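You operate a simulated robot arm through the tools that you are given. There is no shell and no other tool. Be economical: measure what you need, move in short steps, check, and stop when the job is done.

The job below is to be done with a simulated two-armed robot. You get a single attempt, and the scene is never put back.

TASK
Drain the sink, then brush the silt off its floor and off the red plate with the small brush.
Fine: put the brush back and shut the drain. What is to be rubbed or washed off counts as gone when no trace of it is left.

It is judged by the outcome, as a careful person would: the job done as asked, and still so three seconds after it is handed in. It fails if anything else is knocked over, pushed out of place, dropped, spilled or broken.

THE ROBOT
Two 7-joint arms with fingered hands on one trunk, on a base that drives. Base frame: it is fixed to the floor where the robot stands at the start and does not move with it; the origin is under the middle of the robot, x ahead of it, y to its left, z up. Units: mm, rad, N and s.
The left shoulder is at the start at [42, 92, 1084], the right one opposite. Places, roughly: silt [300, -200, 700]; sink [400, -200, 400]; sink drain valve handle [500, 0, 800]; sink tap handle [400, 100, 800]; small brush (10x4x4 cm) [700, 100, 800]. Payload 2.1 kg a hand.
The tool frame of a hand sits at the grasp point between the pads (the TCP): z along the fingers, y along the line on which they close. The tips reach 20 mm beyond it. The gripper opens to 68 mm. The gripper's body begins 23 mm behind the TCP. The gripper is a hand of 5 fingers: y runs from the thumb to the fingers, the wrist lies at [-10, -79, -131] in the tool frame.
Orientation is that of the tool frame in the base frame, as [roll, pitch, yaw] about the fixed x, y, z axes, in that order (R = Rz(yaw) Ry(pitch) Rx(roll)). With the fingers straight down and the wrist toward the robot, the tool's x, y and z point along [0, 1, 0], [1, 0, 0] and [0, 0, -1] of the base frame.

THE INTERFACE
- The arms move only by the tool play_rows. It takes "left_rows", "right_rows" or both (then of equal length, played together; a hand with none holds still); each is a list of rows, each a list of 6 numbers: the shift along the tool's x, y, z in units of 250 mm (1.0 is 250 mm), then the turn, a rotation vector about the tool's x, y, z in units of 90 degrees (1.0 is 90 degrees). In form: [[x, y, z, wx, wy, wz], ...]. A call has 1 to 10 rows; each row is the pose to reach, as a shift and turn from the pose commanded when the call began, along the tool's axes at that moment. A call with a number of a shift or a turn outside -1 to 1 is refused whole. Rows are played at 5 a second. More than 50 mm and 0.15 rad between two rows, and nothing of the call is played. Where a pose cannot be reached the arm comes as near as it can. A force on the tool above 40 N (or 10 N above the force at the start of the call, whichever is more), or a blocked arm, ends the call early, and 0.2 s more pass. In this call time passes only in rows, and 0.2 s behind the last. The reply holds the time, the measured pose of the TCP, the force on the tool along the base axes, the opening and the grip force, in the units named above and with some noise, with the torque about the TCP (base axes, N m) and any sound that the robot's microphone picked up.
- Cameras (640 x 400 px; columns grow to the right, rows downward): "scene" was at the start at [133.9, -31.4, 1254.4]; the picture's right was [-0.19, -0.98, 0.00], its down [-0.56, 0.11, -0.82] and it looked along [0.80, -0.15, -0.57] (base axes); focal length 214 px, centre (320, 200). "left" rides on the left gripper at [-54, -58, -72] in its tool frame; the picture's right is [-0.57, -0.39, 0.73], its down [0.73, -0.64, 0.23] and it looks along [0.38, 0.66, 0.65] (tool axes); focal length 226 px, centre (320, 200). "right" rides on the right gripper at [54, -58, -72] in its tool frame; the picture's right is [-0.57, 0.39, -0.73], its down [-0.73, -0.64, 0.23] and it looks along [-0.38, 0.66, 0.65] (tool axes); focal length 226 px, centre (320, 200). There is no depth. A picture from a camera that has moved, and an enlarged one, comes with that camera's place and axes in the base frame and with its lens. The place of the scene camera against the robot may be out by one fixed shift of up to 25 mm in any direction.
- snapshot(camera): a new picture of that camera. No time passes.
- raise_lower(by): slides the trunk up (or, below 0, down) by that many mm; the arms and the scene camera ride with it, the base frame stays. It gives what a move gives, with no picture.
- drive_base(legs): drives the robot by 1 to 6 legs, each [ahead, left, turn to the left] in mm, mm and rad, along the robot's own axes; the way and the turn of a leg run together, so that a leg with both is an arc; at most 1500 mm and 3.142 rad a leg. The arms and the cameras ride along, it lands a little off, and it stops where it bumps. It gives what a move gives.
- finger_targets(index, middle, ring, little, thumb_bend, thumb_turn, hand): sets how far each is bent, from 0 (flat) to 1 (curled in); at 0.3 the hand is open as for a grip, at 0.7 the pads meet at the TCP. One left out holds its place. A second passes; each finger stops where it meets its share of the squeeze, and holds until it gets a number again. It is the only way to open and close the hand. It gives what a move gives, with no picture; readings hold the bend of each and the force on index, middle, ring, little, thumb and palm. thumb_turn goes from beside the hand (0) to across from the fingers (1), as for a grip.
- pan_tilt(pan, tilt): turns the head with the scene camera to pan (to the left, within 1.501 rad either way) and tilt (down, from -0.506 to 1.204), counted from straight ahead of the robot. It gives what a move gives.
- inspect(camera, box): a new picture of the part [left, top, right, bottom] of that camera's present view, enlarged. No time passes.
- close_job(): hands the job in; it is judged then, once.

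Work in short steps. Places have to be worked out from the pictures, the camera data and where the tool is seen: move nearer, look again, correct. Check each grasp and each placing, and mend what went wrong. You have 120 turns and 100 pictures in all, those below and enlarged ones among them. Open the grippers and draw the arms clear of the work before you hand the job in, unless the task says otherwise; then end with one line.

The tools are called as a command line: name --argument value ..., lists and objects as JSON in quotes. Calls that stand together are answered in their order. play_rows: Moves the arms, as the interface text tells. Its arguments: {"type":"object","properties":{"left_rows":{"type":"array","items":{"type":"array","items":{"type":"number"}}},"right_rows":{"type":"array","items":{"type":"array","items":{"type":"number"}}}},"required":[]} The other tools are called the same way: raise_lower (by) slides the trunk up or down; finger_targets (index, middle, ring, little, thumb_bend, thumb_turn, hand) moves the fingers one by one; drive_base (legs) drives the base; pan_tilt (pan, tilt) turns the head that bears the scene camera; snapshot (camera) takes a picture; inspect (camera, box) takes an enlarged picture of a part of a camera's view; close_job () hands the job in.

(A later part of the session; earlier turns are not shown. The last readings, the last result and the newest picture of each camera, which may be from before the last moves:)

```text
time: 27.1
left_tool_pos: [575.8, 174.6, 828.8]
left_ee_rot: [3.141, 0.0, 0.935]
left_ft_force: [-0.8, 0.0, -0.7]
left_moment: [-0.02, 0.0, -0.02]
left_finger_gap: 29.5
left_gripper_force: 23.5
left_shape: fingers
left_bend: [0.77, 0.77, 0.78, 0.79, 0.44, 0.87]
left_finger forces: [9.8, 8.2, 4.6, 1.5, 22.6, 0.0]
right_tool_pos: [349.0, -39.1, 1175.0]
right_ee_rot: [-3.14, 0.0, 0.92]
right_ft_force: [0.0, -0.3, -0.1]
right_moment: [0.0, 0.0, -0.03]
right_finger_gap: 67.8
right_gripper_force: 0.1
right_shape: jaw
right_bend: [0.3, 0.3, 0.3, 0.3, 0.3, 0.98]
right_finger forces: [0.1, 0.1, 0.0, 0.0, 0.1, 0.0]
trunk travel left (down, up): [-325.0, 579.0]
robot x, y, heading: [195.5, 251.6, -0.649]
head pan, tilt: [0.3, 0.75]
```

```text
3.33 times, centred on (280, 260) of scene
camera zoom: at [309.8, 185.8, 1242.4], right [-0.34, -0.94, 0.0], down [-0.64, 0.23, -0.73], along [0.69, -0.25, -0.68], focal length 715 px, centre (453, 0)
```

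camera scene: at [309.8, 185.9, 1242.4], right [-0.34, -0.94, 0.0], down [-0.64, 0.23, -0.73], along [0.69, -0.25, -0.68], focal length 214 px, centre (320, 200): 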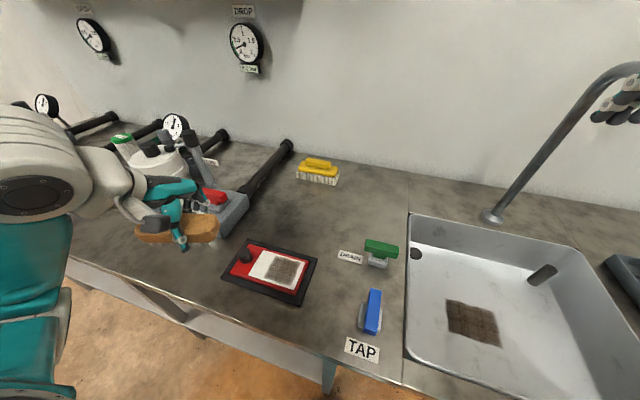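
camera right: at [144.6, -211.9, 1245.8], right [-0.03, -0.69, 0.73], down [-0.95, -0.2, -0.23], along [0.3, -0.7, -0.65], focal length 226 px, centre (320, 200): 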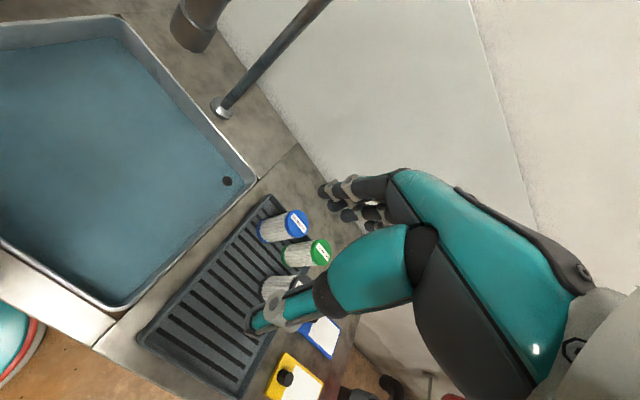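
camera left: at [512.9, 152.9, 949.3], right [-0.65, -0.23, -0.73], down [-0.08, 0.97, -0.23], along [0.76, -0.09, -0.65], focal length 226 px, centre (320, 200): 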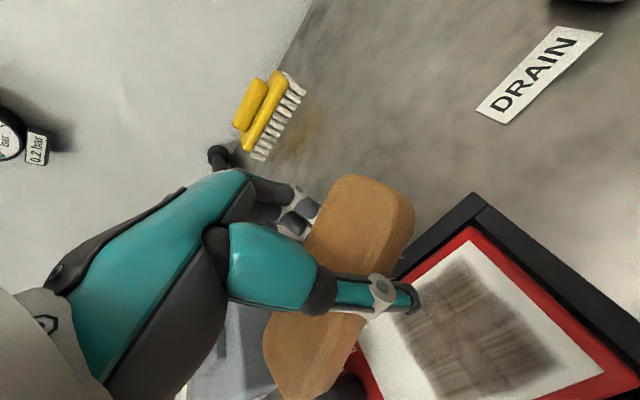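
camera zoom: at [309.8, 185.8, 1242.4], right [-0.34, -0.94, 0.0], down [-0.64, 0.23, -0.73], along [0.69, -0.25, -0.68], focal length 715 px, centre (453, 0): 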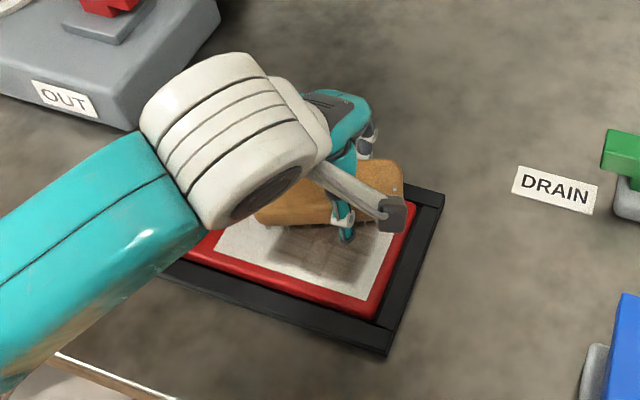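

Nothing touches yet, so I go down in small steps.

play_rows --left_rows '[[0, 0, 0.008, 0, 0, 0], [0, 0, 0.016, 0, 0, 0]]'

play_rows --left_rows '[[0, 0, 0.006, 0, 0, 0], [0, 0, 0.012, 0, 0, 0]]'

play_rows --left_rows '[[0, 0, 0.006, 0, 0, 0], [0, 0, 0.012, 0, 0, 0]]'

```text
time: 27.7
left_tool_pos: [574.6, 174.3, 825.7]
left_ee_rot: [-3.142, -0.001, 0.935]
left_ft_force: [0.5, -0.6, 0.3]
left_moment: [-0.04, -0.01, -0.01]
left_finger_gap: 29.7
left_gripper_force: 23.3
left_shape: fingers
left_bend: [0.77, 0.77, 0.78, 0.79, 0.44, 0.87]
left_finger forces: [9.7, 8.2, 4.7, 1.4, 22.6, 0.0]
right_tool_pos: [350.1, -37.8, 1173.9]
right_ee_rot: [-3.14, -0.001, 0.92]
right_ft_force: [-0.5, -0.7, -0.6]
right_moment: [0.02, 0.0, 0.01]
right_finger_gap: 67.7
right_gripper_force: 0.1
right_shape: jaw
right_bend: [0.3, 0.3, 0.3, 0.3, 0.3, 0.98]
right_finger forces: [0.1, 0.0, 0.0, 0.0, 0.0, 0.1]
trunk travel left (down, up): [-325.0, 579.0]
robot x, y, heading: [191.6, 251.2, -0.654]
head pan, tilt: [0.3, 0.75]
```

```text
time: 28.3
left_tool_pos: [574.6, 173.6, 822.6]
left_ee_rot: [3.139, 0.002, 0.934]
left_ft_force: [1.4, 0.0, 8.6]
left_moment: [0.1, 0.23, -0.02]
left_finger_gap: 29.5
left_gripper_force: 24.5
left_shape: fingers
left_bend: [0.77, 0.77, 0.78, 0.79, 0.44, 0.87]
left_finger forces: [9.6, 7.2, 4.7, 2.4, 24.4, 0.1]
right_tool_pos: [349.0, -39.6, 1174.6]
right_ee_rot: [-3.139, 0.0, 0.92]
right_ft_force: [-0.3, -0.4, -0.6]
right_moment: [0.01, -0.02, 0.02]
right_finger_gap: 67.7
right_gripper_force: 0.0
right_shape: jaw
right_bend: [0.3, 0.3, 0.3, 0.3, 0.3, 0.98]
right_finger forces: [0.0, 0.1, 0.0, 0.1, 0.0, 0.1]
trunk travel left (down, up): [-325.0, 579.0]
robot x, y, heading: [195.5, 251.9, -0.649]
head pan, tilt: [0.3, 0.75]
```

```text
time: 28.9
left_tool_pos: [576.0, 172.8, 820.3]
left_ee_rot: [3.136, 0.0, 0.938]
left_ft_force: [5.1, -1.9, 27.0]
left_moment: [0.23, 0.47, -0.08]
left_finger_gap: 29.5
left_gripper_force: 26.1
left_shape: fingers
left_bend: [0.77, 0.78, 0.79, 0.8, 0.44, 0.87]
left_finger forces: [9.4, 6.6, 6.0, 3.6, 27.0, 0.0]
right_tool_pos: [348.9, -38.4, 1175.3]
right_ee_rot: [-3.14, -0.001, 0.92]
right_ft_force: [0.4, -0.4, -0.1]
right_moment: [-0.01, -0.01, -0.03]
right_finger_gap: 67.6
right_gripper_force: 0.0
right_shape: jaw
right_bend: [0.3, 0.3, 0.3, 0.3, 0.3, 0.98]
right_finger forces: [0.1, 0.1, 0.0, 0.0, 0.1, 0.0]
trunk travel left (down, up): [-325.0, 579.0]
robot x, y, heading: [193.2, 254.4, -0.652]
head pan, tilt: [0.3, 0.75]
```

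Contact is at z about 823. I back off to about 8 N and sweep toward the robot and back.

play_rows --left_rows '[[0, 0, -0.011, 0, 0, 0], [0, -0.06, -0.011, 0, 0, 0], [0, -0.12, -0.011, 0, 0, 0], [0, -0.18, -0.011, 0, 0, 0], [0, -0.24, -0.011, 0, 0, 0], [0, -0.28, -0.011, 0, 0, 0]]'

inspect --camera "scene" --box '[200, 200, 360, 320]'

snapshot --camera "left"

```text
time: 30.3
left_tool_pos: [517.6, 214.6, 821.3]
left_ee_rot: [-3.141, 0.0, 0.936]
left_ft_force: [1.0, -1.6, 7.0]
left_moment: [-0.02, -0.03, 0.01]
left_finger_gap: 29.8
left_gripper_force: 26.0
left_shape: fingers
left_bend: [0.77, 0.78, 0.78, 0.8, 0.44, 0.87]
left_finger forces: [10.2, 7.3, 5.7, 2.0, 25.9, 0.1]
right_tool_pos: [349.6, -38.1, 1175.1]
right_ee_rot: [3.141, 0.001, 0.92]
right_ft_force: [0.1, -0.1, 0.2]
right_moment: [0.01, -0.03, 0.0]
right_finger_gap: 67.7
right_gripper_force: 0.0
right_shape: jaw
right_bend: [0.3, 0.3, 0.3, 0.3, 0.3, 0.98]
right_finger forces: [0.1, 0.0, 0.0, 0.1, 0.0, 0.0]
trunk travel left (down, up): [-325.0, 579.0]
robot x, y, heading: [196.3, 251.6, -0.652]
head pan, tilt: [0.3, 0.75]
```

```text
3.33 times, centred on (280, 260) of scene
camera zoom: at [309.5, 185.8, 1242.4], right [-0.34, -0.94, 0.0], down [-0.64, 0.23, -0.73], along [0.69, -0.25, -0.68], focal length 715 px, centre (453, 0)
```

zoom: 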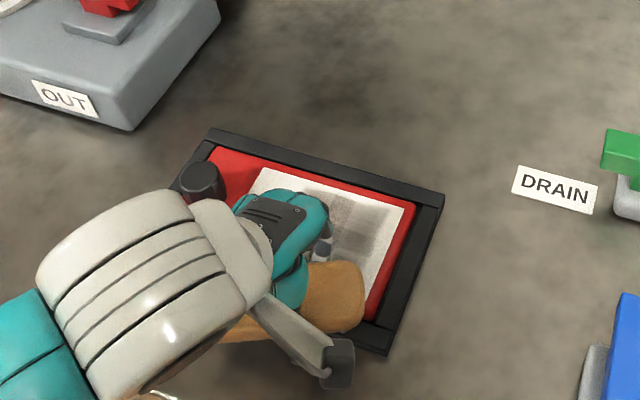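

```text
67 pictures are left
camera left: at [440.5, 206.3, 894.5], right [-0.65, -0.23, -0.73], down [-0.08, 0.97, -0.23], along [0.76, -0.09, -0.65], focal length 226 px, centre (320, 200)
```

left: 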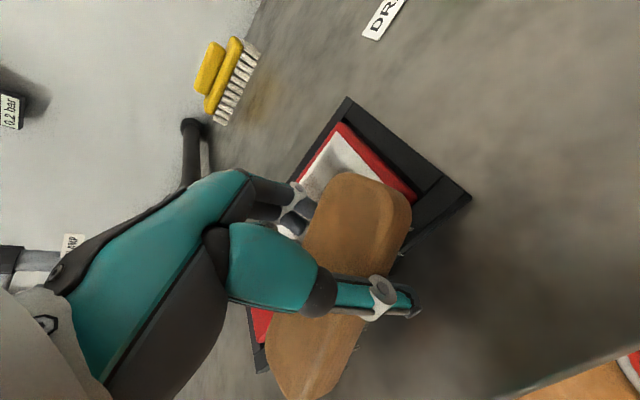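

The silt thins with each pass while the plate stays put. I repeat the strokes.

play_rows --left_rows '[[0, 0.06, 0.002, 0, 0, 0], [0, 0.12, 0.002, 0, 0, 0], [0, 0.18, 0.002, 0, 0, 0], [0, 0.24, 0.002, 0, 0, 0], [0, 0.3, 0.002, 0, 0, 0], [0, 0.24, 0.002, 0, 0, 0], [0, 0.18, 0.002, 0, 0, 0], [0, 0.12, 0.002, 0, 0, 0], [0, 0.06, 0.002, 0, 0, 0], [0, 0, 0.002, 0, 0, 0]]'

play_rows --left_rows '[[0, 0.06, 0.001, 0, 0, 0], [0, 0.12, 0.001, 0, 0, 0], [0, 0.18, 0.001, 0, 0, 0], [0, 0.24, 0.001, 0, 0, 0], [0, 0.3, 0.001, 0, 0, 0], [0, 0.24, 0.001, 0, 0, 0], [0, 0.18, 0.001, 0, 0, 0], [0, 0.12, 0.001, 0, 0, 0], [0, 0.06, 0.001, 0, 0, 0], [0, 0, 0.001, 0, 0, 0]]'

inspect --camera "scene" --box '[200, 200, 360, 320]'

```text
time: 32.5
left_tool_pos: [518.0, 216.2, 822.4]
left_ee_rot: [3.141, -0.001, 0.935]
left_ft_force: [1.5, -0.8, 5.0]
left_moment: [-0.02, -0.07, 0.02]
left_finger_gap: 30.1
left_gripper_force: 24.2
left_shape: fingers
left_bend: [0.77, 0.77, 0.78, 0.8, 0.44, 0.87]
left_finger forces: [10.0, 7.2, 5.1, 1.7, 24.1, 0.1]
right_tool_pos: [350.5, -38.5, 1173.7]
right_ee_rot: [-3.139, 0.0, 0.92]
right_ft_force: [-0.5, -0.7, 0.2]
right_moment: [-0.01, -0.01, -0.05]
right_finger_gap: 67.4
right_gripper_force: 0.1
right_shape: jaw
right_bend: [0.3, 0.3, 0.3, 0.3, 0.3, 0.98]
right_finger forces: [0.0, 0.1, 0.0, 0.1, 0.0, 0.0]
trunk travel left (down, up): [-325.0, 579.0]
robot x, y, heading: [189.6, 253.9, -0.65]
head pan, tilt: [0.3, 0.75]
```

```text
time: 34.7
left_tool_pos: [518.8, 215.9, 823.4]
left_ee_rot: [3.141, 0.0, 0.935]
left_ft_force: [1.2, 0.3, 4.5]
left_moment: [0.02, -0.05, 0.0]
left_finger_gap: 30.1
left_gripper_force: 23.9
left_shape: fingers
left_bend: [0.77, 0.78, 0.78, 0.8, 0.44, 0.87]
left_finger forces: [10.0, 7.1, 4.9, 1.7, 24.1, 0.0]
right_tool_pos: [349.7, -38.7, 1174.3]
right_ee_rot: [-3.14, 0.001, 0.92]
right_ft_force: [0.0, 0.2, 0.2]
right_moment: [0.0, 0.01, 0.02]
right_finger_gap: 68.0
right_gripper_force: 0.0
right_shape: jaw
right_bend: [0.3, 0.3, 0.3, 0.3, 0.3, 0.98]
right_finger forces: [0.0, 0.0, 0.1, 0.1, 0.0, 0.1]
trunk travel left (down, up): [-325.0, 579.0]
robot x, y, heading: [196.0, 252.0, -0.651]
head pan, tilt: [0.3, 0.75]
```

```text
3.33 times, centred on (280, 260) of scene
camera zoom: at [309.7, 185.8, 1242.4], right [-0.34, -0.94, 0.0], down [-0.64, 0.23, -0.73], along [0.69, -0.25, -0.68], focal length 715 px, centre (453, 0)
```

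zoom: 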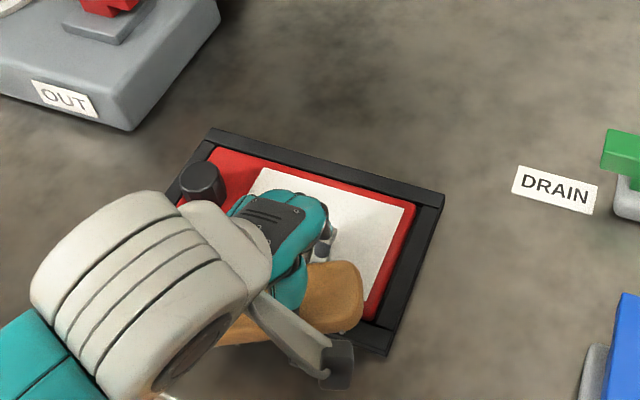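

The visible part is clean. I do one more pass shifted slightly left, then lift and look.

play_rows --left_rows '[[0.04, 0.06, 0.003, 0, 0, 0], [0.08, 0.12, 0.003, 0, 0, 0], [0.08, 0.2, 0.003, 0, 0, 0], [0.08, 0.28, 0.003, 0, 0, 0], [0.08, 0.32, 0.003, 0, 0, 0], [0.08, 0.24, 0.003, 0, 0, 0], [0.08, 0.16, 0.003, 0, 0, 0], [0.08, 0.08, 0.003, 0, 0, 0], [0.08, 0, 0.003, 0, 0, 0], [0.08, 0, -0.1, 0, 0, 0]]'

play_rows --left_rows '[[0.0, 0, -0.15, 0, 0, 0], [0.0, 0, -0.3, 0, 0, 0], [0.0, 0.0, -0.45, 0, 0, 0], [0.15, 0.0, -0.45, 0, 0, 0], [0.3, 0.0, -0.45, 0, 0, 0]]'

snapshot --camera "left"

inspect --camera "scene" --box '[220, 230, 320, 310]'

```text
time: 36.9
left_tool_pos: [530.1, 230.8, 845.5]
left_ee_rot: [-3.139, 0.001, 0.934]
left_ft_force: [0.3, 0.2, -0.7]
left_moment: [-0.01, 0.0, -0.03]
left_finger_gap: 29.8
left_gripper_force: 24.3
left_shape: fingers
left_bend: [0.77, 0.77, 0.78, 0.79, 0.44, 0.87]
left_finger forces: [10.0, 9.1, 4.9, 1.7, 23.1, 0.0]
right_tool_pos: [350.1, -39.0, 1174.2]
right_ee_rot: [-3.139, -0.001, 0.923]
right_ft_force: [-0.5, -0.4, 0.1]
right_moment: [0.0, -0.02, -0.01]
right_finger_gap: 67.8
right_gripper_force: 0.0
right_shape: jaw
right_bend: [0.3, 0.3, 0.3, 0.3, 0.3, 0.98]
right_finger forces: [0.1, 0.0, 0.0, 0.0, 0.0, 0.0]
trunk travel left (down, up): [-325.0, 579.0]
robot x, y, heading: [196.0, 253.6, -0.65]
head pan, tilt: [0.3, 0.75]
```

```text
time: 38.1
left_tool_pos: [574.7, 291.2, 959.6]
left_ee_rot: [-3.139, -0.001, 0.934]
left_ft_force: [1.2, 0.0, 0.1]
left_moment: [-0.02, 0.0, -0.04]
left_finger_gap: 29.7
left_gripper_force: 23.7
left_shape: fingers
left_bend: [0.77, 0.77, 0.78, 0.79, 0.44, 0.88]
left_finger forces: [10.0, 8.8, 4.9, 1.5, 22.7, 0.1]
left hand out of reach, approached as far as the arm can: row 2, 3
right_tool_pos: [350.3, -38.9, 1174.7]
right_ee_rot: [-3.14, -0.002, 0.921]
right_ft_force: [0.8, 0.3, 0.1]
right_moment: [-0.02, 0.01, -0.02]
right_finger_gap: 67.8
right_gripper_force: 0.2
right_shape: jaw
right_bend: [0.3, 0.3, 0.3, 0.3, 0.3, 0.98]
right_finger forces: [0.0, 0.1, 0.0, 0.1, 0.0, 0.0]
trunk travel left (down, up): [-325.0, 579.0]
robot x, y, heading: [193.0, 254.3, -0.652]
head pan, tilt: [0.3, 0.75]
```

```text
65 pictures are left
camera left: at [497.0, 283.1, 1032.4], right [-0.65, -0.23, -0.73], down [-0.08, 0.97, -0.23], along [0.76, -0.09, -0.65], focal length 226 px, centre (320, 200)
```

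left: 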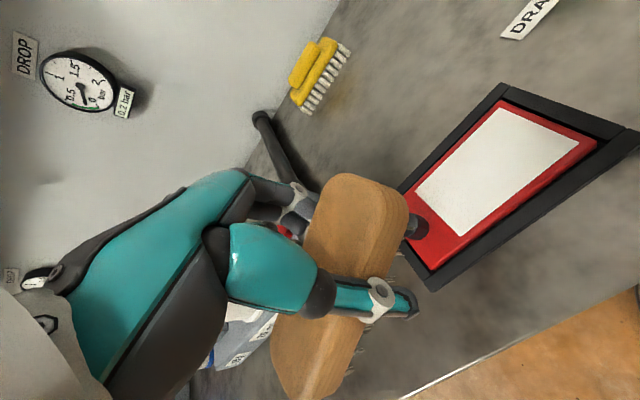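

```text
5.00 times, centred on (270, 270) of scene
camera zoom: at [309.8, 185.9, 1242.4], right [-0.34, -0.94, 0.0], down [-0.64, 0.23, -0.73], along [0.69, -0.25, -0.68], focal length 1072 px, centre (570, -150)
```

zoom: 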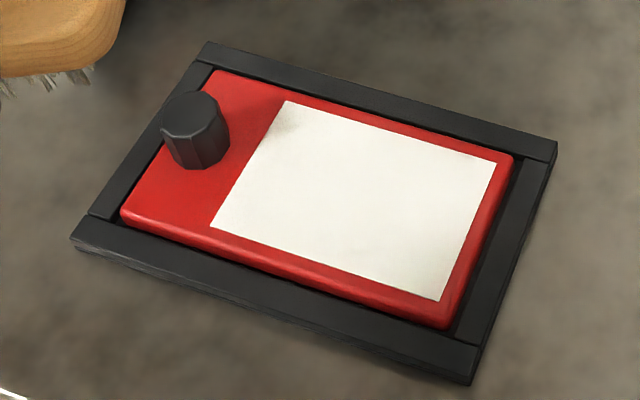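

The plate looks clean but for a faint grey spot by the knob, which may be a shadow. I enlarge it.

inspect --camera "left" --box '[400, 80, 640, 290]'

inspect --camera "scene" --box '[245, 235, 305, 275]'

```text
1.90 times, centred on (520, 185) of left
camera zoom: at [497.0, 283.1, 1032.4], right [-0.65, -0.23, -0.73], down [-0.08, 0.97, -0.23], along [0.76, -0.09, -0.65], focal length 431 px, centre (-61, 229)
```

zoom: 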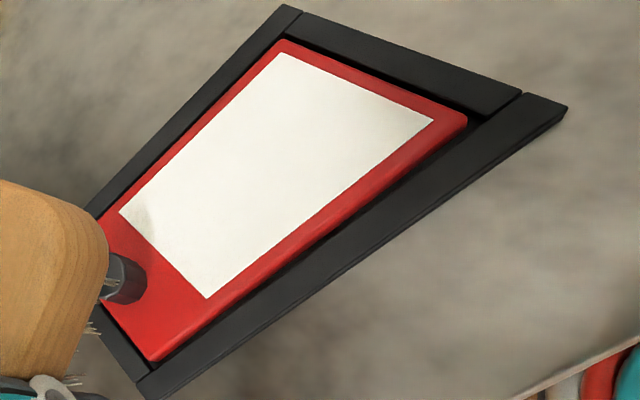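

```text
10.00 times, centred on (275, 255) of scene
camera zoom: at [309.8, 185.9, 1242.4], right [-0.34, -0.94, 0.0], down [-0.64, 0.23, -0.73], along [0.69, -0.25, -0.68], focal length 2145 px, centre (770, -350)
```

zoom: 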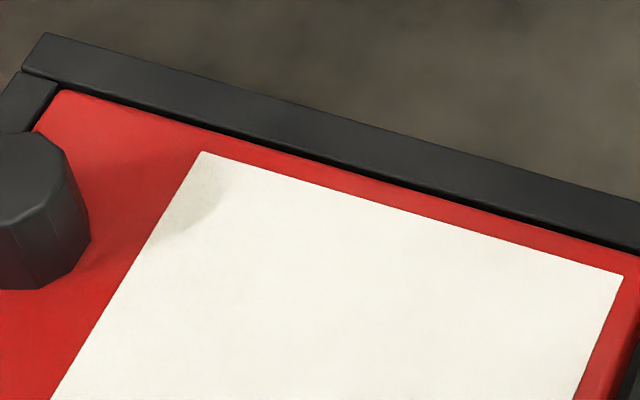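

That spot is the knob's shadow, so the plate is clean. The spout tip comes out at about f 417, l 7, z 1075, so I stay low and near the bench front as I drive right toward the sink.

drive_base --legs '[[0, -320, 0]]'

pan_tilt --pan 0.1 --tilt 0.95

snapshot --camera "scene"

snapshot --camera "left"

```text
time: 40.2
left_tool_pos: [381.1, 38.0, 958.9]
left_ee_rot: [3.141, -0.001, 0.939]
left_ft_force: [0.0, 0.3, 0.1]
left_moment: [-0.03, 0.03, 0.03]
left_finger_gap: 29.3
left_gripper_force: 23.4
left_shape: fingers
left_bend: [0.77, 0.77, 0.78, 0.79, 0.44, 0.88]
left_finger forces: [9.9, 8.7, 4.7, 1.5, 22.7, 0.0]
right_tool_pos: [157.2, -292.4, 1174.4]
right_ee_rot: [-3.14, 0.001, 0.922]
right_ft_force: [0.1, 0.0, -0.1]
right_moment: [0.0, 0.03, -0.03]
right_finger_gap: 67.5
right_gripper_force: 0.0
right_shape: jaw
right_bend: [0.3, 0.3, 0.3, 0.3, 0.3, 0.98]
right_finger forces: [0.1, 0.1, 0.0, 0.0, 0.0, 0.2]
trunk travel left (down, up): [-325.0, 579.0]
robot x, y, heading: [-1.6, -1.9, -0.651]
head pan, tilt: [0.3, 0.75]
```

```text
time: 41.0
left_tool_pos: [381.2, 37.9, 959.8]
left_ee_rot: [-3.141, 0.0, 0.937]
left_ft_force: [-0.9, -0.7, -0.2]
left_moment: [0.01, -0.01, -0.01]
left_finger_gap: 29.4
left_gripper_force: 24.5
left_shape: fingers
left_bend: [0.77, 0.77, 0.78, 0.79, 0.44, 0.88]
left_finger forces: [9.9, 8.7, 4.7, 1.5, 22.6, 0.1]
right_tool_pos: [158.0, -292.7, 1174.7]
right_ee_rot: [3.142, 0.0, 0.922]
right_ft_force: [-0.3, -0.4, -0.3]
right_moment: [0.0, 0.0, 0.02]
right_finger_gap: 67.5
right_gripper_force: 0.0
right_shape: jaw
right_bend: [0.3, 0.3, 0.3, 0.3, 0.3, 0.98]
right_finger forces: [0.0, 0.1, 0.1, 0.0, 0.0, 0.0]
trunk travel left (down, up): [-325.0, 579.0]
robot x, y, heading: [-2.1, 2.1, -0.648]
head pan, tilt: [0.099, 0.949]
```

```text
61 pictures are left
camera scene: at [100.7, -78.3, 1226.9], right [-0.52, -0.85, 0.0], down [-0.69, 0.42, -0.58], along [0.5, -0.3, -0.81], focal length 214 px, centre (320, 200)
```

scene: 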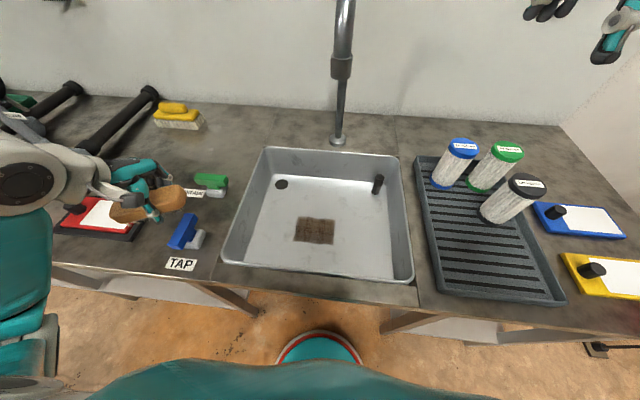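

```text
60 pictures are left
camera left: at [303.5, 28.6, 1032.3], right [-0.65, -0.23, -0.73], down [-0.08, 0.97, -0.23], along [0.76, -0.09, -0.65], focal length 226 px, centre (320, 200)
```

left: 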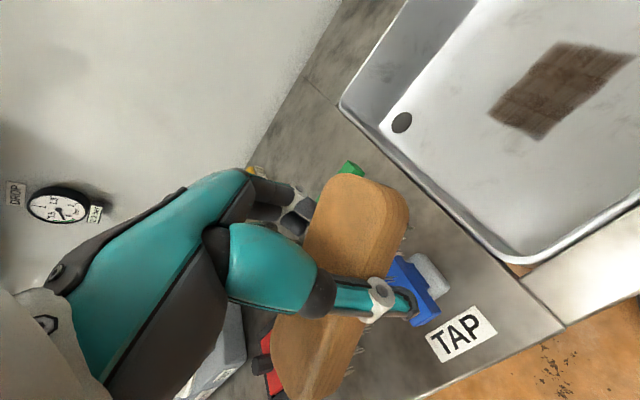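

The sink is empty. I enlarge its floor to see how far the silt reaches.

inspect --camera "scene" --box '[215, 135, 425, 295]'

inspect --camera "left" --box '[380, 0, 640, 200]'

```text
2.50 times, centred on (320, 215) of scene
camera zoom: at [100.7, -78.3, 1226.9], right [-0.52, -0.85, 0.0], down [-0.69, 0.42, -0.58], along [0.5, -0.3, -0.81], focal length 536 px, centre (320, 162)
```

zoom: 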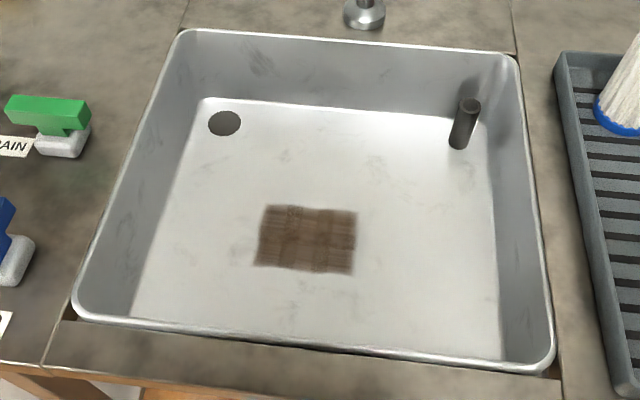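

```text
2.00 times, centred on (510, 100) of left
camera zoom: at [303.5, 28.6, 1032.3], right [-0.65, -0.23, -0.73], down [-0.08, 0.97, -0.23], along [0.76, -0.09, -0.65], focal length 452 px, centre (-60, 400)
```

zoom: 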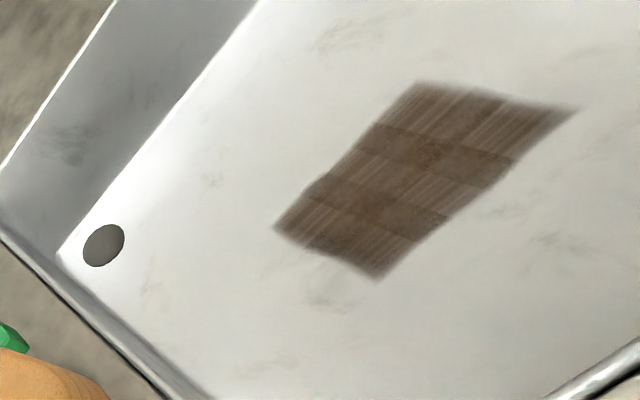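

The silt on the floor is the brown rectangle at about f 350..425, l 0..108, with the floor near z 680. I bring the brush above its far left part, passing clear of the levers and staying under the spout.

play_rows --left_rows '[[-0.1, 0.05, 0.0, 0, 0, 0], [-0.2, 0.1, 0.0, 0, 0, 0], [-0.3, 0.16, 0.03, 0, 0, 0], [-0.4, 0.22, 0.08, 0, 0, 0], [-0.5, 0.3, 0.14, 0, 0, 0], [-0.6, 0.38, 0.2, 0, 0, 0], [-0.7, 0.46, 0.28, 0, 0, 0], [-0.752, 0.545, 0.36, 0, 0, 0], [-0.752, 0.545, 0.42, 0, 0, 0]]'

snapshot --camera "scene"

snapshot --camera "left"

```text
time: 43.0
left_tool_pos: [379.8, -194.3, 853.2]
left_ee_rot: [-3.142, 0.001, 0.937]
left_ft_force: [-1.2, 0.2, -1.1]
left_moment: [-0.02, -0.05, -0.04]
left_finger_gap: 29.0
left_gripper_force: 23.2
left_shape: fingers
left_bend: [0.77, 0.77, 0.78, 0.79, 0.44, 0.89]
left_finger forces: [9.9, 8.4, 4.7, 1.2, 22.1, 0.0]
right_tool_pos: [157.0, -293.8, 1174.5]
right_ee_rot: [-3.14, -0.001, 0.922]
right_ft_force: [-0.5, -0.3, 0.4]
right_moment: [-0.03, 0.0, 0.0]
right_finger_gap: 67.7
right_gripper_force: 0.0
right_shape: jaw
right_bend: [0.3, 0.3, 0.3, 0.3, 0.3, 0.98]
right_finger forces: [0.0, 0.0, 0.0, 0.0, 0.1, 0.1]
trunk travel left (down, up): [-325.0, 579.0]
robot x, y, heading: [2.0, -1.5, -0.653]
head pan, tilt: [0.099, 0.949]
```

```text
57 pictures are left
camera scene: at [100.6, -78.5, 1226.9], right [-0.52, -0.85, 0.0], down [-0.69, 0.42, -0.58], along [0.5, -0.3, -0.81], focal length 214 px, centre (320, 200)
```

scene: 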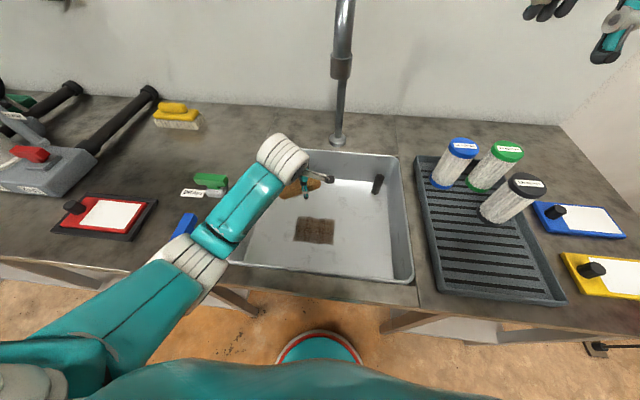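

```text
56 pictures are left
camera left: at [301.3, -203.8, 926.6], right [-0.65, -0.23, -0.73], down [-0.08, 0.97, -0.23], along [0.76, -0.09, -0.65], focal length 226 px, centre (320, 200)
```

left: 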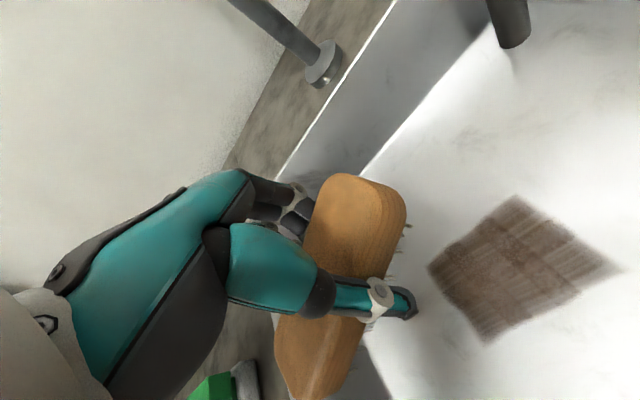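

The brush is above the silt with the walls and spout clear. I go down toward the floor, stopping a little above it.

play_rows --left_rows '[[0, 0.02, 0.1, 0, 0, 0], [0, 0.04, 0.2, 0, 0, 0], [0, 0.06, 0.3, 0, 0, 0], [0, 0.06, 0.4, 0, 0, 0]]'

snapshot --camera "scene"

```text
time: 44.0
left_tool_pos: [392.0, -203.0, 754.7]
left_ee_rot: [3.141, 0.0, 0.937]
left_ft_force: [0.5, -0.4, -0.4]
left_moment: [-0.02, 0.04, -0.01]
left_finger_gap: 29.0
left_gripper_force: 21.9
left_shape: fingers
left_bend: [0.77, 0.77, 0.78, 0.8, 0.44, 0.89]
left_finger forces: [9.8, 6.5, 4.3, 1.1, 21.8, 0.1]
right_tool_pos: [157.9, -293.1, 1173.5]
right_ee_rot: [-3.139, 0.001, 0.922]
right_ft_force: [-0.9, 0.0, 0.5]
right_moment: [-0.03, 0.0, 0.0]
right_finger_gap: 67.5
right_gripper_force: 0.0
right_shape: jaw
right_bend: [0.3, 0.3, 0.3, 0.3, 0.3, 0.98]
right_finger forces: [0.1, 0.1, 0.0, 0.0, 0.0, 0.0]
trunk travel left (down, up): [-325.0, 579.0]
robot x, y, heading: [-4.7, 2.5, -0.644]
head pan, tilt: [0.099, 0.949]
```

```text
55 pictures are left
camera scene: at [100.6, -78.5, 1226.9], right [-0.52, -0.85, 0.0], down [-0.69, 0.42, -0.58], along [0.5, -0.3, -0.81], focal length 214 px, centre (320, 200)
```

scene: 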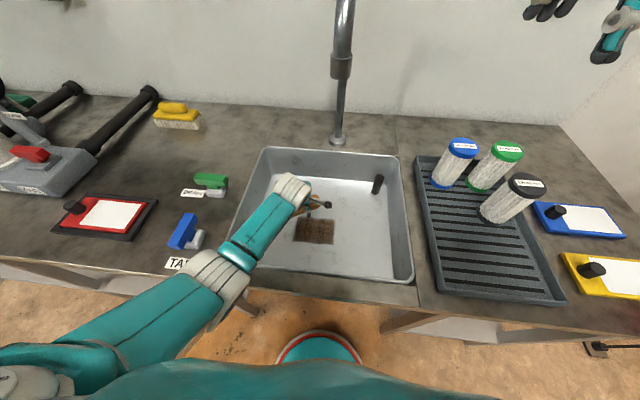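

I check the forearm's clearance over the sink's left rim.

inspect --camera "scene" --box '[150, 150, 350, 320]'

snapshot --camera "right"

```text
2.35 times, centred on (250, 235) of scene
camera zoom: at [100.6, -78.5, 1226.9], right [-0.52, -0.85, 0.0], down [-0.69, 0.42, -0.58], along [0.5, -0.3, -0.81], focal length 505 px, centre (485, 118)
```

zoom: 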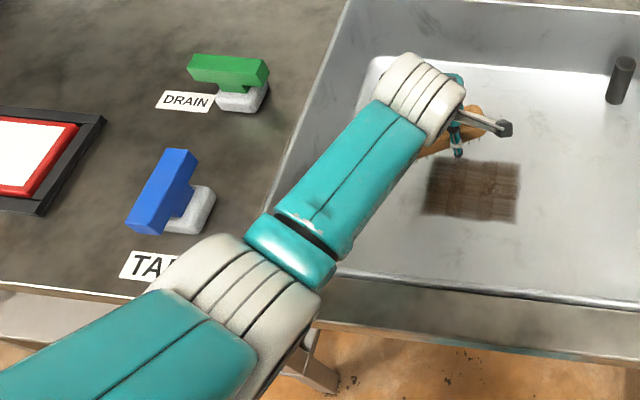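

```text
53 pictures are left
camera right: at [143.9, -213.5, 1245.8], right [-0.03, -0.69, 0.73], down [-0.95, -0.2, -0.23], along [0.3, -0.7, -0.65], focal length 226 px, centre (320, 200)
```

right: 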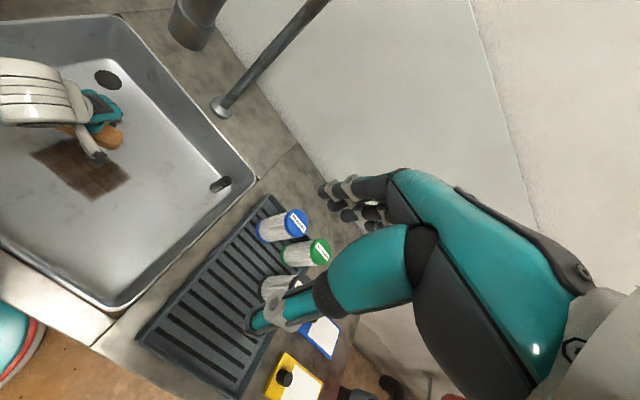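

Clearance over the rim looks modest, so I raise the trunk by 80 mm to lift the elbow before I lower the brush.

raise_lower --by 80

play_rows --left_rows '[[0, 0, 0.1, 0, 0, 0], [0, 0, 0.2, 0, 0, 0], [0, 0, 0.3, 0, 0, 0], [0, 0, 0.36, 0, 0, 0], [0, 0, 0.39, 0, 0, 0]]'

inspect --camera "scene" --box '[150, 150, 400, 350]'

```text
time: 45.1
left_tool_pos: [391.7, -203.3, 834.0]
left_ee_rot: [-3.14, -0.002, 0.937]
left_ft_force: [0.3, -0.3, -0.6]
left_moment: [-0.03, 0.0, 0.01]
left_finger_gap: 29.0
left_gripper_force: 21.5
left_shape: fingers
left_bend: [0.77, 0.77, 0.78, 0.8, 0.44, 0.89]
left_finger forces: [9.7, 6.4, 4.3, 1.3, 21.7, 0.1]
right_tool_pos: [157.2, -292.6, 1253.4]
right_ee_rot: [3.141, -0.001, 0.922]
right_ft_force: [0.0, -0.1, 0.2]
right_moment: [-0.01, 0.0, -0.01]
right_finger_gap: 67.5
right_gripper_force: 0.1
right_shape: jaw
right_bend: [0.3, 0.3, 0.3, 0.3, 0.3, 0.98]
right_finger forces: [0.0, 0.1, 0.1, 0.0, 0.0, 0.0]
trunk travel left (down, up): [-405.0, 499.0]
robot x, y, heading: [-3.1, 4.3, -0.651]
head pan, tilt: [0.099, 0.949]
```

```text
time: 46.3
left_tool_pos: [380.3, -189.4, 747.4]
left_ee_rot: [3.141, 0.0, 0.937]
left_ft_force: [-0.5, 0.6, -0.7]
left_moment: [0.02, 0.05, -0.02]
left_finger_gap: 28.6
left_gripper_force: 21.1
left_shape: fingers
left_bend: [0.77, 0.77, 0.78, 0.8, 0.44, 0.89]
left_finger forces: [9.6, 6.4, 4.4, 0.8, 21.3, 0.0]
left hand out of reach, approached as far as the arm can: row 3, 4, 5
right_tool_pos: [156.6, -292.7, 1254.0]
right_ee_rot: [-3.14, 0.001, 0.922]
right_ft_force: [-0.3, 0.2, 0.5]
right_moment: [0.0, 0.03, -0.03]
right_finger_gap: 67.7
right_gripper_force: 0.1
right_shape: jaw
right_bend: [0.3, 0.3, 0.3, 0.3, 0.3, 0.98]
right_finger forces: [0.0, 0.0, 0.1, 0.0, 0.0, 0.1]
trunk travel left (down, up): [-405.0, 499.0]
robot x, y, heading: [1.9, -3.1, -0.647]
head pan, tilt: [0.099, 0.949]
```

```text
2.00 times, centred on (275, 250) of scene
camera zoom: at [92.3, -72.2, 1307.4], right [-0.52, -0.85, 0.0], down [-0.69, 0.42, -0.58], along [0.5, -0.3, -0.81], focal length 429 px, centre (410, 100)
```

zoom: 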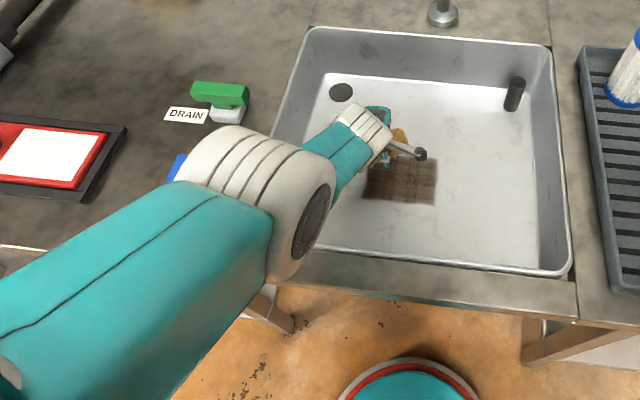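

The elbow now has ample height but the reach is gone. I lift the hand and bring the trunk most of the way back.

play_rows --left_rows '[[0, 0, -0.1, 0, 0, 0], [0, 0, -0.2, 0, 0, 0], [0, 0, -0.3, 0, 0, 0]]'

raise_lower --by -50

```text
time: 47.1
left_tool_pos: [403.6, -216.2, 794.0]
left_ee_rot: [-3.141, -0.001, 0.938]
left_ft_force: [-0.4, 0.4, 0.5]
left_moment: [-0.02, 0.02, -0.04]
left_finger_gap: 28.5
left_gripper_force: 21.4
left_shape: fingers
left_bend: [0.77, 0.77, 0.78, 0.8, 0.44, 0.89]
left_finger forces: [9.6, 6.4, 4.3, 0.8, 21.3, 0.0]
left hand out of reach, approached as far as the arm can: row 1, 2, 3
right_tool_pos: [156.7, -292.1, 1254.5]
right_ee_rot: [-3.14, 0.0, 0.922]
right_ft_force: [-0.4, -1.2, -0.5]
right_moment: [0.02, -0.04, 0.02]
right_finger_gap: 67.7
right_gripper_force: 0.0
right_shape: jaw
right_bend: [0.3, 0.3, 0.3, 0.3, 0.3, 0.98]
right_finger forces: [0.1, 0.1, 0.0, 0.0, 0.0, 0.1]
trunk travel left (down, up): [-405.0, 499.0]
robot x, y, heading: [-2.6, -6.1, -0.648]
head pan, tilt: [0.099, 0.949]
```

```text
time: 48.1
left_tool_pos: [403.4, -216.8, 738.0]
left_ee_rot: [-3.132, 0.0, 0.937]
left_ft_force: [0.7, -0.6, 0.0]
left_moment: [0.03, -0.01, 0.0]
left_finger_gap: 28.3
left_gripper_force: 20.7
left_shape: fingers
left_bend: [0.77, 0.77, 0.78, 0.8, 0.44, 0.89]
left_finger forces: [9.5, 6.5, 4.5, 0.7, 21.3, 0.1]
right_tool_pos: [156.6, -292.5, 1205.1]
right_ee_rot: [-3.141, 0.001, 0.921]
right_ft_force: [0.2, -0.5, -1.1]
right_moment: [0.04, 0.01, -0.01]
right_finger_gap: 67.7
right_gripper_force: 0.1
right_shape: jaw
right_bend: [0.3, 0.3, 0.3, 0.3, 0.3, 0.98]
right_finger forces: [0.0, 0.0, 0.1, 0.1, 0.0, 0.0]
trunk travel left (down, up): [-355.0, 549.0]
robot x, y, heading: [0.4, -0.1, -0.65]
head pan, tilt: [0.099, 0.949]
```

The hand is at f 452, z 738. I renew the grip a little, then make a small step to f about 437 to see that the commands track.

finger_targets --hand "left" --index 0.85 --middle 0.85 --ring 0.85 --little 0.85 --thumb_bend 0.8

play_rows --left_rows '[[0, -0.03, 0, 0, 0, 0], [0, -0.06, 0, 0, 0, 0]]'

inspect --camera "scene" --box '[150, 130, 400, 330]'

```text
time: 49.1
left_tool_pos: [404.0, -218.1, 737.7]
left_ee_rot: [-3.13, -0.002, 0.937]
left_ft_force: [0.2, 0.4, -0.5]
left_moment: [0.03, -0.02, -0.02]
left_finger_gap: 25.5
left_gripper_force: 33.6
left_shape: fingers
left_bend: [0.8, 0.8, 0.81, 0.85, 0.54, 0.86]
left_finger forces: [14.6, 10.5, 8.3, 0.0, 34.1, 0.0]
right_tool_pos: [156.8, -291.9, 1204.3]
right_ee_rot: [-3.139, -0.001, 0.921]
right_ft_force: [-0.2, 0.4, 0.0]
right_moment: [-0.01, -0.02, 0.02]
right_finger_gap: 67.7
right_gripper_force: 0.0
right_shape: jaw
right_bend: [0.3, 0.3, 0.3, 0.3, 0.3, 0.98]
right_finger forces: [0.0, 0.0, 0.0, 0.0, 0.0, 0.0]
trunk travel left (down, up): [-355.0, 549.0]
robot x, y, heading: [1.8, -1.5, -0.651]
head pan, tilt: [0.099, 0.949]
```

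```text
time: 49.7
left_tool_pos: [399.0, -217.1, 732.7]
left_ee_rot: [-3.131, -0.001, 0.939]
left_ft_force: [-0.4, 1.0, 0.1]
left_moment: [0.0, -0.02, 0.03]
left_finger_gap: 25.7
left_gripper_force: 33.5
left_shape: fingers
left_bend: [0.8, 0.8, 0.81, 0.85, 0.54, 0.86]
left_finger forces: [14.6, 10.5, 8.3, 0.0, 34.0, 0.1]
left hand out of reach, approached as far as the arm can: row 1, 2
right_tool_pos: [156.6, -292.9, 1204.7]
right_ee_rot: [-3.139, -0.001, 0.922]
right_ft_force: [-0.9, 0.4, -1.0]
right_moment: [-0.03, 0.02, -0.02]
right_finger_gap: 67.7
right_gripper_force: 0.0
right_shape: jaw
right_bend: [0.3, 0.3, 0.3, 0.3, 0.3, 0.98]
right_finger forces: [0.0, 0.0, 0.0, 0.0, 0.0, 0.0]
trunk travel left (down, up): [-355.0, 549.0]
robot x, y, heading: [-1.9, -4.3, -0.653]
head pan, tilt: [0.099, 0.949]
```

```text
2.00 times, centred on (275, 230) of scene
camera zoom: at [97.2, -75.9, 1257.1], right [-0.52, -0.85, 0.0], down [-0.69, 0.42, -0.58], along [0.5, -0.3, -0.81], focal length 429 px, centre (410, 140)
```

zoom: 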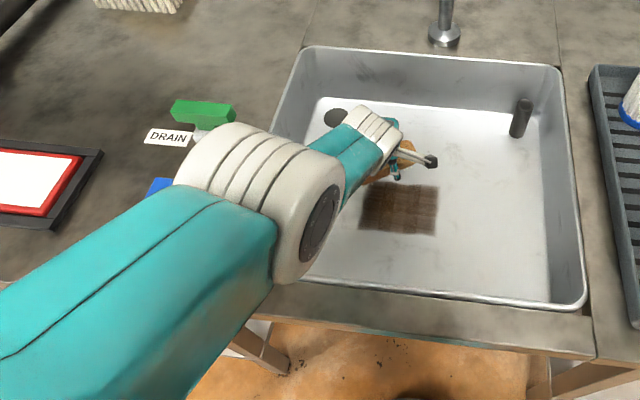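

The raised trunk limits the wrist. I lift the hand, put the trunk back at its starting height, where this depth was reachable, and approach again.

play_rows --left_rows '[[0, 0, -0.12, 0, 0, 0], [0, 0, -0.24, 0, 0, 0], [0, 0, -0.36, 0, 0, 0], [0, 0, -0.48, 0, 0, 0], [0, 0, -0.6, 0, 0, 0]]'

raise_lower --by -30

play_rows --left_rows '[[0, 0, 0.01, 0, 0, 0]]'

```text
time: 50.9
left_tool_pos: [441.5, -263.1, 859.9]
left_ee_rot: [-3.13, 0.0, 0.938]
left_ft_force: [0.6, 0.5, -1.0]
left_moment: [-0.04, -0.01, -0.01]
left_finger_gap: 25.8
left_gripper_force: 33.7
left_shape: fingers
left_bend: [0.8, 0.8, 0.81, 0.85, 0.54, 0.86]
left_finger forces: [14.8, 10.3, 8.4, 0.0, 33.7, 0.0]
left hand out of reach, approached as far as the arm can: row 1, 2, 3, 4, 5
right_tool_pos: [157.7, -293.3, 1204.2]
right_ee_rot: [-3.139, -0.001, 0.921]
right_ft_force: [-0.1, 0.5, 0.0]
right_moment: [-0.01, 0.02, 0.01]
right_finger_gap: 67.4
right_gripper_force: 0.0
right_shape: jaw
right_bend: [0.3, 0.3, 0.3, 0.3, 0.3, 0.98]
right_finger forces: [0.0, 0.0, 0.1, 0.1, 0.0, 0.1]
trunk travel left (down, up): [-355.0, 549.0]
robot x, y, heading: [1.2, -3.2, -0.648]
head pan, tilt: [0.099, 0.949]
```

```text
time: 51.6
left_tool_pos: [442.6, -264.3, 827.4]
left_ee_rot: [-3.128, -0.002, 0.937]
left_ft_force: [0.5, 0.0, 0.3]
left_moment: [0.0, 0.02, -0.01]
left_finger_gap: 25.4
left_gripper_force: 34.2
left_shape: fingers
left_bend: [0.8, 0.8, 0.81, 0.85, 0.54, 0.86]
left_finger forces: [14.7, 10.4, 8.5, 0.0, 33.6, 0.0]
right_tool_pos: [156.4, -293.4, 1175.0]
right_ee_rot: [-3.14, -0.001, 0.923]
right_ft_force: [-0.1, 0.0, -1.7]
right_moment: [0.01, 0.0, 0.01]
right_finger_gap: 67.7
right_gripper_force: 0.0
right_shape: jaw
right_bend: [0.3, 0.3, 0.3, 0.3, 0.3, 0.98]
right_finger forces: [0.0, 0.0, 0.0, 0.0, 0.0, 0.0]
trunk travel left (down, up): [-325.0, 579.0]
robot x, y, heading: [-2.8, -1.8, -0.646]
head pan, tilt: [0.099, 0.949]
```

```text
time: 52.0
left_tool_pos: [442.2, -264.1, 824.3]
left_ee_rot: [-3.126, -0.001, 0.938]
left_ft_force: [0.1, 0.3, -1.7]
left_moment: [-0.02, -0.06, -0.02]
left_finger_gap: 25.3
left_gripper_force: 33.7
left_shape: fingers
left_bend: [0.8, 0.8, 0.81, 0.85, 0.54, 0.86]
left_finger forces: [14.7, 10.2, 8.4, 0.1, 33.6, 0.1]
right_tool_pos: [157.5, -292.3, 1174.1]
right_ee_rot: [-3.139, -0.001, 0.921]
right_ft_force: [-0.4, -0.3, -0.5]
right_moment: [-0.01, 0.04, -0.03]
right_finger_gap: 67.7
right_gripper_force: 0.0
right_shape: jaw
right_bend: [0.3, 0.3, 0.3, 0.3, 0.3, 0.98]
right_finger forces: [0.0, 0.1, 0.0, 0.0, 0.1, 0.0]
trunk travel left (down, up): [-325.0, 579.0]
robot x, y, heading: [-2.7, -3.8, -0.648]
head pan, tilt: [0.099, 0.949]
```

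It tracks again, at f 511, z 824. I move back to f about 425 at this height and check the arm's shape.

play_rows --left_rows '[[0.01, -0.06, -0.04, 0, 0, 0], [0.02, -0.12, -0.08, 0, 0, 0], [0.03, -0.18, -0.12, 0, 0, 0], [0.04, -0.24, -0.12, 0, 0, 0], [0.06, -0.3, -0.12, 0, 0, 0], [0.07, -0.36, -0.12, 0, 0, 0]]'

snapshot --camera "scene"

snapshot --camera "left"

```text
time: 53.4
left_tool_pos: [443.0, -268.4, 837.3]
left_ee_rot: [-3.126, -0.001, 0.938]
left_ft_force: [1.3, -0.1, -0.4]
left_moment: [0.03, 0.0, -0.03]
left_finger_gap: 25.7
left_gripper_force: 33.3
left_shape: fingers
left_bend: [0.8, 0.8, 0.81, 0.85, 0.54, 0.86]
left_finger forces: [14.7, 10.3, 8.3, 0.0, 33.8, 0.1]
left hand out of reach, approached as far as the arm can: row 1, 2, 3, 4, 5, 6
right_tool_pos: [156.3, -293.3, 1174.2]
right_ee_rot: [-3.14, -0.001, 0.922]
right_ft_force: [0.7, 0.0, 0.3]
right_moment: [-0.02, -0.02, 0.02]
right_finger_gap: 67.8
right_gripper_force: 0.1
right_shape: jaw
right_bend: [0.3, 0.3, 0.3, 0.3, 0.3, 0.98]
right_finger forces: [0.0, 0.1, 0.0, 0.0, 0.0, 0.0]
trunk travel left (down, up): [-325.0, 579.0]
robot x, y, heading: [-3.5, -5.6, -0.649]
head pan, tilt: [0.099, 0.949]
```

```text
50 pictures are left
camera scene: at [100.6, -78.5, 1226.9], right [-0.52, -0.85, 0.0], down [-0.69, 0.42, -0.58], along [0.5, -0.3, -0.81], focal length 214 px, centre (320, 200)
```

scene: 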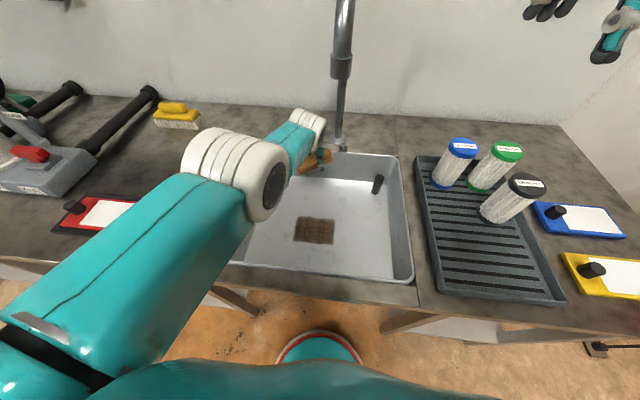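

```text
49 pictures are left
camera left: at [365.2, -278.6, 910.7], right [-0.66, -0.22, -0.72], down [-0.09, 0.97, -0.22], along [0.75, -0.08, -0.66], focal length 226 px, centre (320, 200)
```

left: 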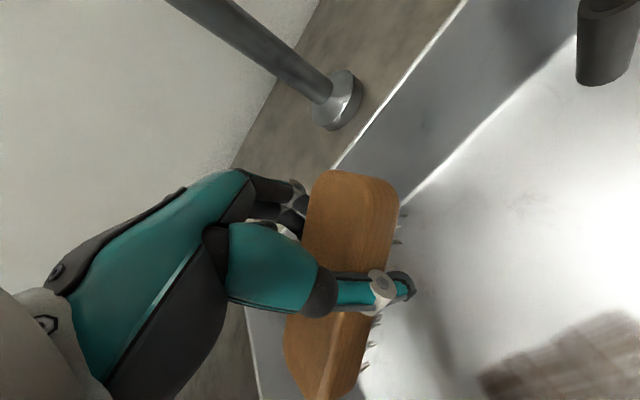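

The arm is stuck at a joint limit with the elbow up. I swing the hand's yaw toward the elbow side while rising a little, to free it.

play_rows --left_rows '[[0, 0, -0.04, 0, 0, 0.06], [0, 0, -0.08, 0, 0, 0.12], [0, 0, -0.12, 0, 0, 0.18], [0, 0, -0.16, 0, 0, 0.24], [0, 0, -0.2, 0, 0, 0.3]]'

snapshot --camera "scene"

```text
time: 54.6
left_tool_pos: [445.4, -270.7, 887.1]
left_ee_rot: [-3.128, 0.006, 0.465]
left_ft_force: [0.7, -0.2, -0.4]
left_moment: [0.01, 0.02, 0.02]
left_finger_gap: 25.5
left_gripper_force: 33.4
left_shape: fingers
left_bend: [0.8, 0.8, 0.82, 0.85, 0.54, 0.86]
left_finger forces: [14.9, 10.4, 8.1, 0.0, 33.6, 0.0]
left hand out of reach, approached as far as the arm can: row 1, 2, 3, 4, 5
right_tool_pos: [158.4, -293.1, 1173.0]
right_ee_rot: [-3.14, -0.001, 0.923]
right_ft_force: [-0.1, 0.0, 0.8]
right_moment: [0.0, 0.01, 0.0]
right_finger_gap: 67.6
right_gripper_force: 0.1
right_shape: jaw
right_bend: [0.3, 0.3, 0.3, 0.3, 0.3, 0.98]
right_finger forces: [0.1, 0.0, 0.1, 0.1, 0.1, 0.0]
trunk travel left (down, up): [-325.0, 579.0]
robot x, y, heading: [1.2, -0.6, -0.649]
head pan, tilt: [0.099, 0.949]
```

```text
48 pictures are left
camera scene: at [100.6, -78.5, 1226.9], right [-0.52, -0.85, 0.0], down [-0.69, 0.42, -0.58], along [0.5, -0.3, -0.81], focal length 214 px, centre (320, 200)
```

scene: 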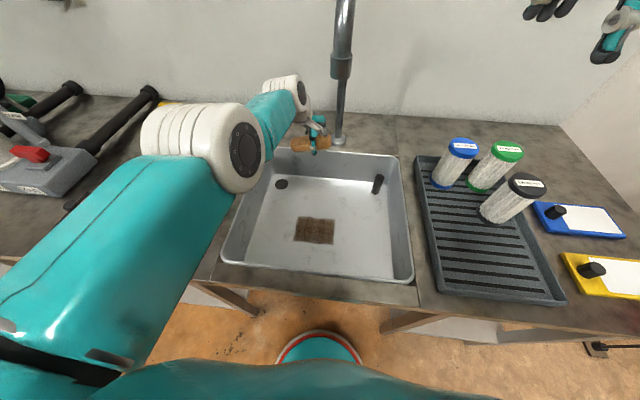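

I move the hand left, away from the faucet, toward the arm's easier region.

play_rows --left_rows '[[0.09, -0.04, 0, 0, 0, 0], [0.18, -0.08, 0, 0, 0, 0], [0.27, -0.12, -0.03, 0, 0, 0], [0.36, -0.17, -0.06, 0, 0, 0], [0.45, -0.22, -0.1, 0, 0, 0], [0.54, -0.264, -0.14, 0, 0, 0]]'

snapshot --camera "scene"

```text
time: 56.0
left_tool_pos: [534.4, -151.0, 922.4]
left_ee_rot: [-3.13, 0.007, 0.466]
left_ft_force: [0.4, 0.4, -1.8]
left_moment: [0.02, -0.02, 0.0]
left_finger_gap: 25.3
left_gripper_force: 33.1
left_shape: fingers
left_bend: [0.8, 0.8, 0.82, 0.85, 0.54, 0.86]
left_finger forces: [14.6, 10.3, 8.2, 0.0, 33.1, 0.0]
right_tool_pos: [157.7, -292.4, 1174.4]
right_ee_rot: [-3.14, 0.0, 0.923]
right_ft_force: [0.1, 1.1, -0.6]
right_moment: [-0.03, -0.03, 0.02]
right_finger_gap: 67.7
right_gripper_force: 0.0
right_shape: jaw
right_bend: [0.3, 0.3, 0.3, 0.3, 0.3, 0.98]
right_finger forces: [0.0, 0.0, 0.1, 0.0, 0.1, 0.1]
trunk travel left (down, up): [-325.0, 579.0]
robot x, y, heading: [0.3, -2.8, -0.646]
head pan, tilt: [0.099, 0.949]
```

```text
47 pictures are left
camera scene: at [100.6, -78.4, 1226.9], right [-0.52, -0.85, 0.0], down [-0.69, 0.42, -0.58], along [0.5, -0.3, -0.81], focal length 214 px, centre (320, 200)
```

scene: 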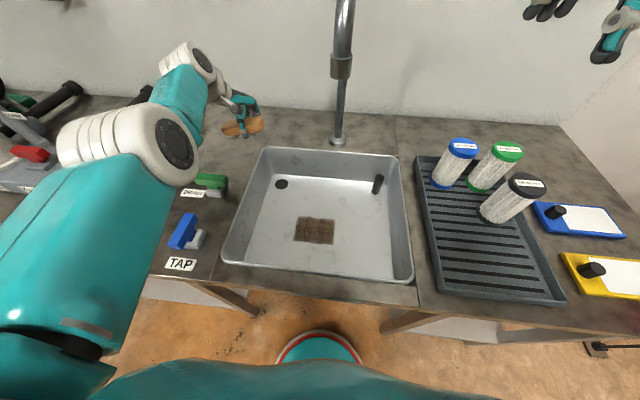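

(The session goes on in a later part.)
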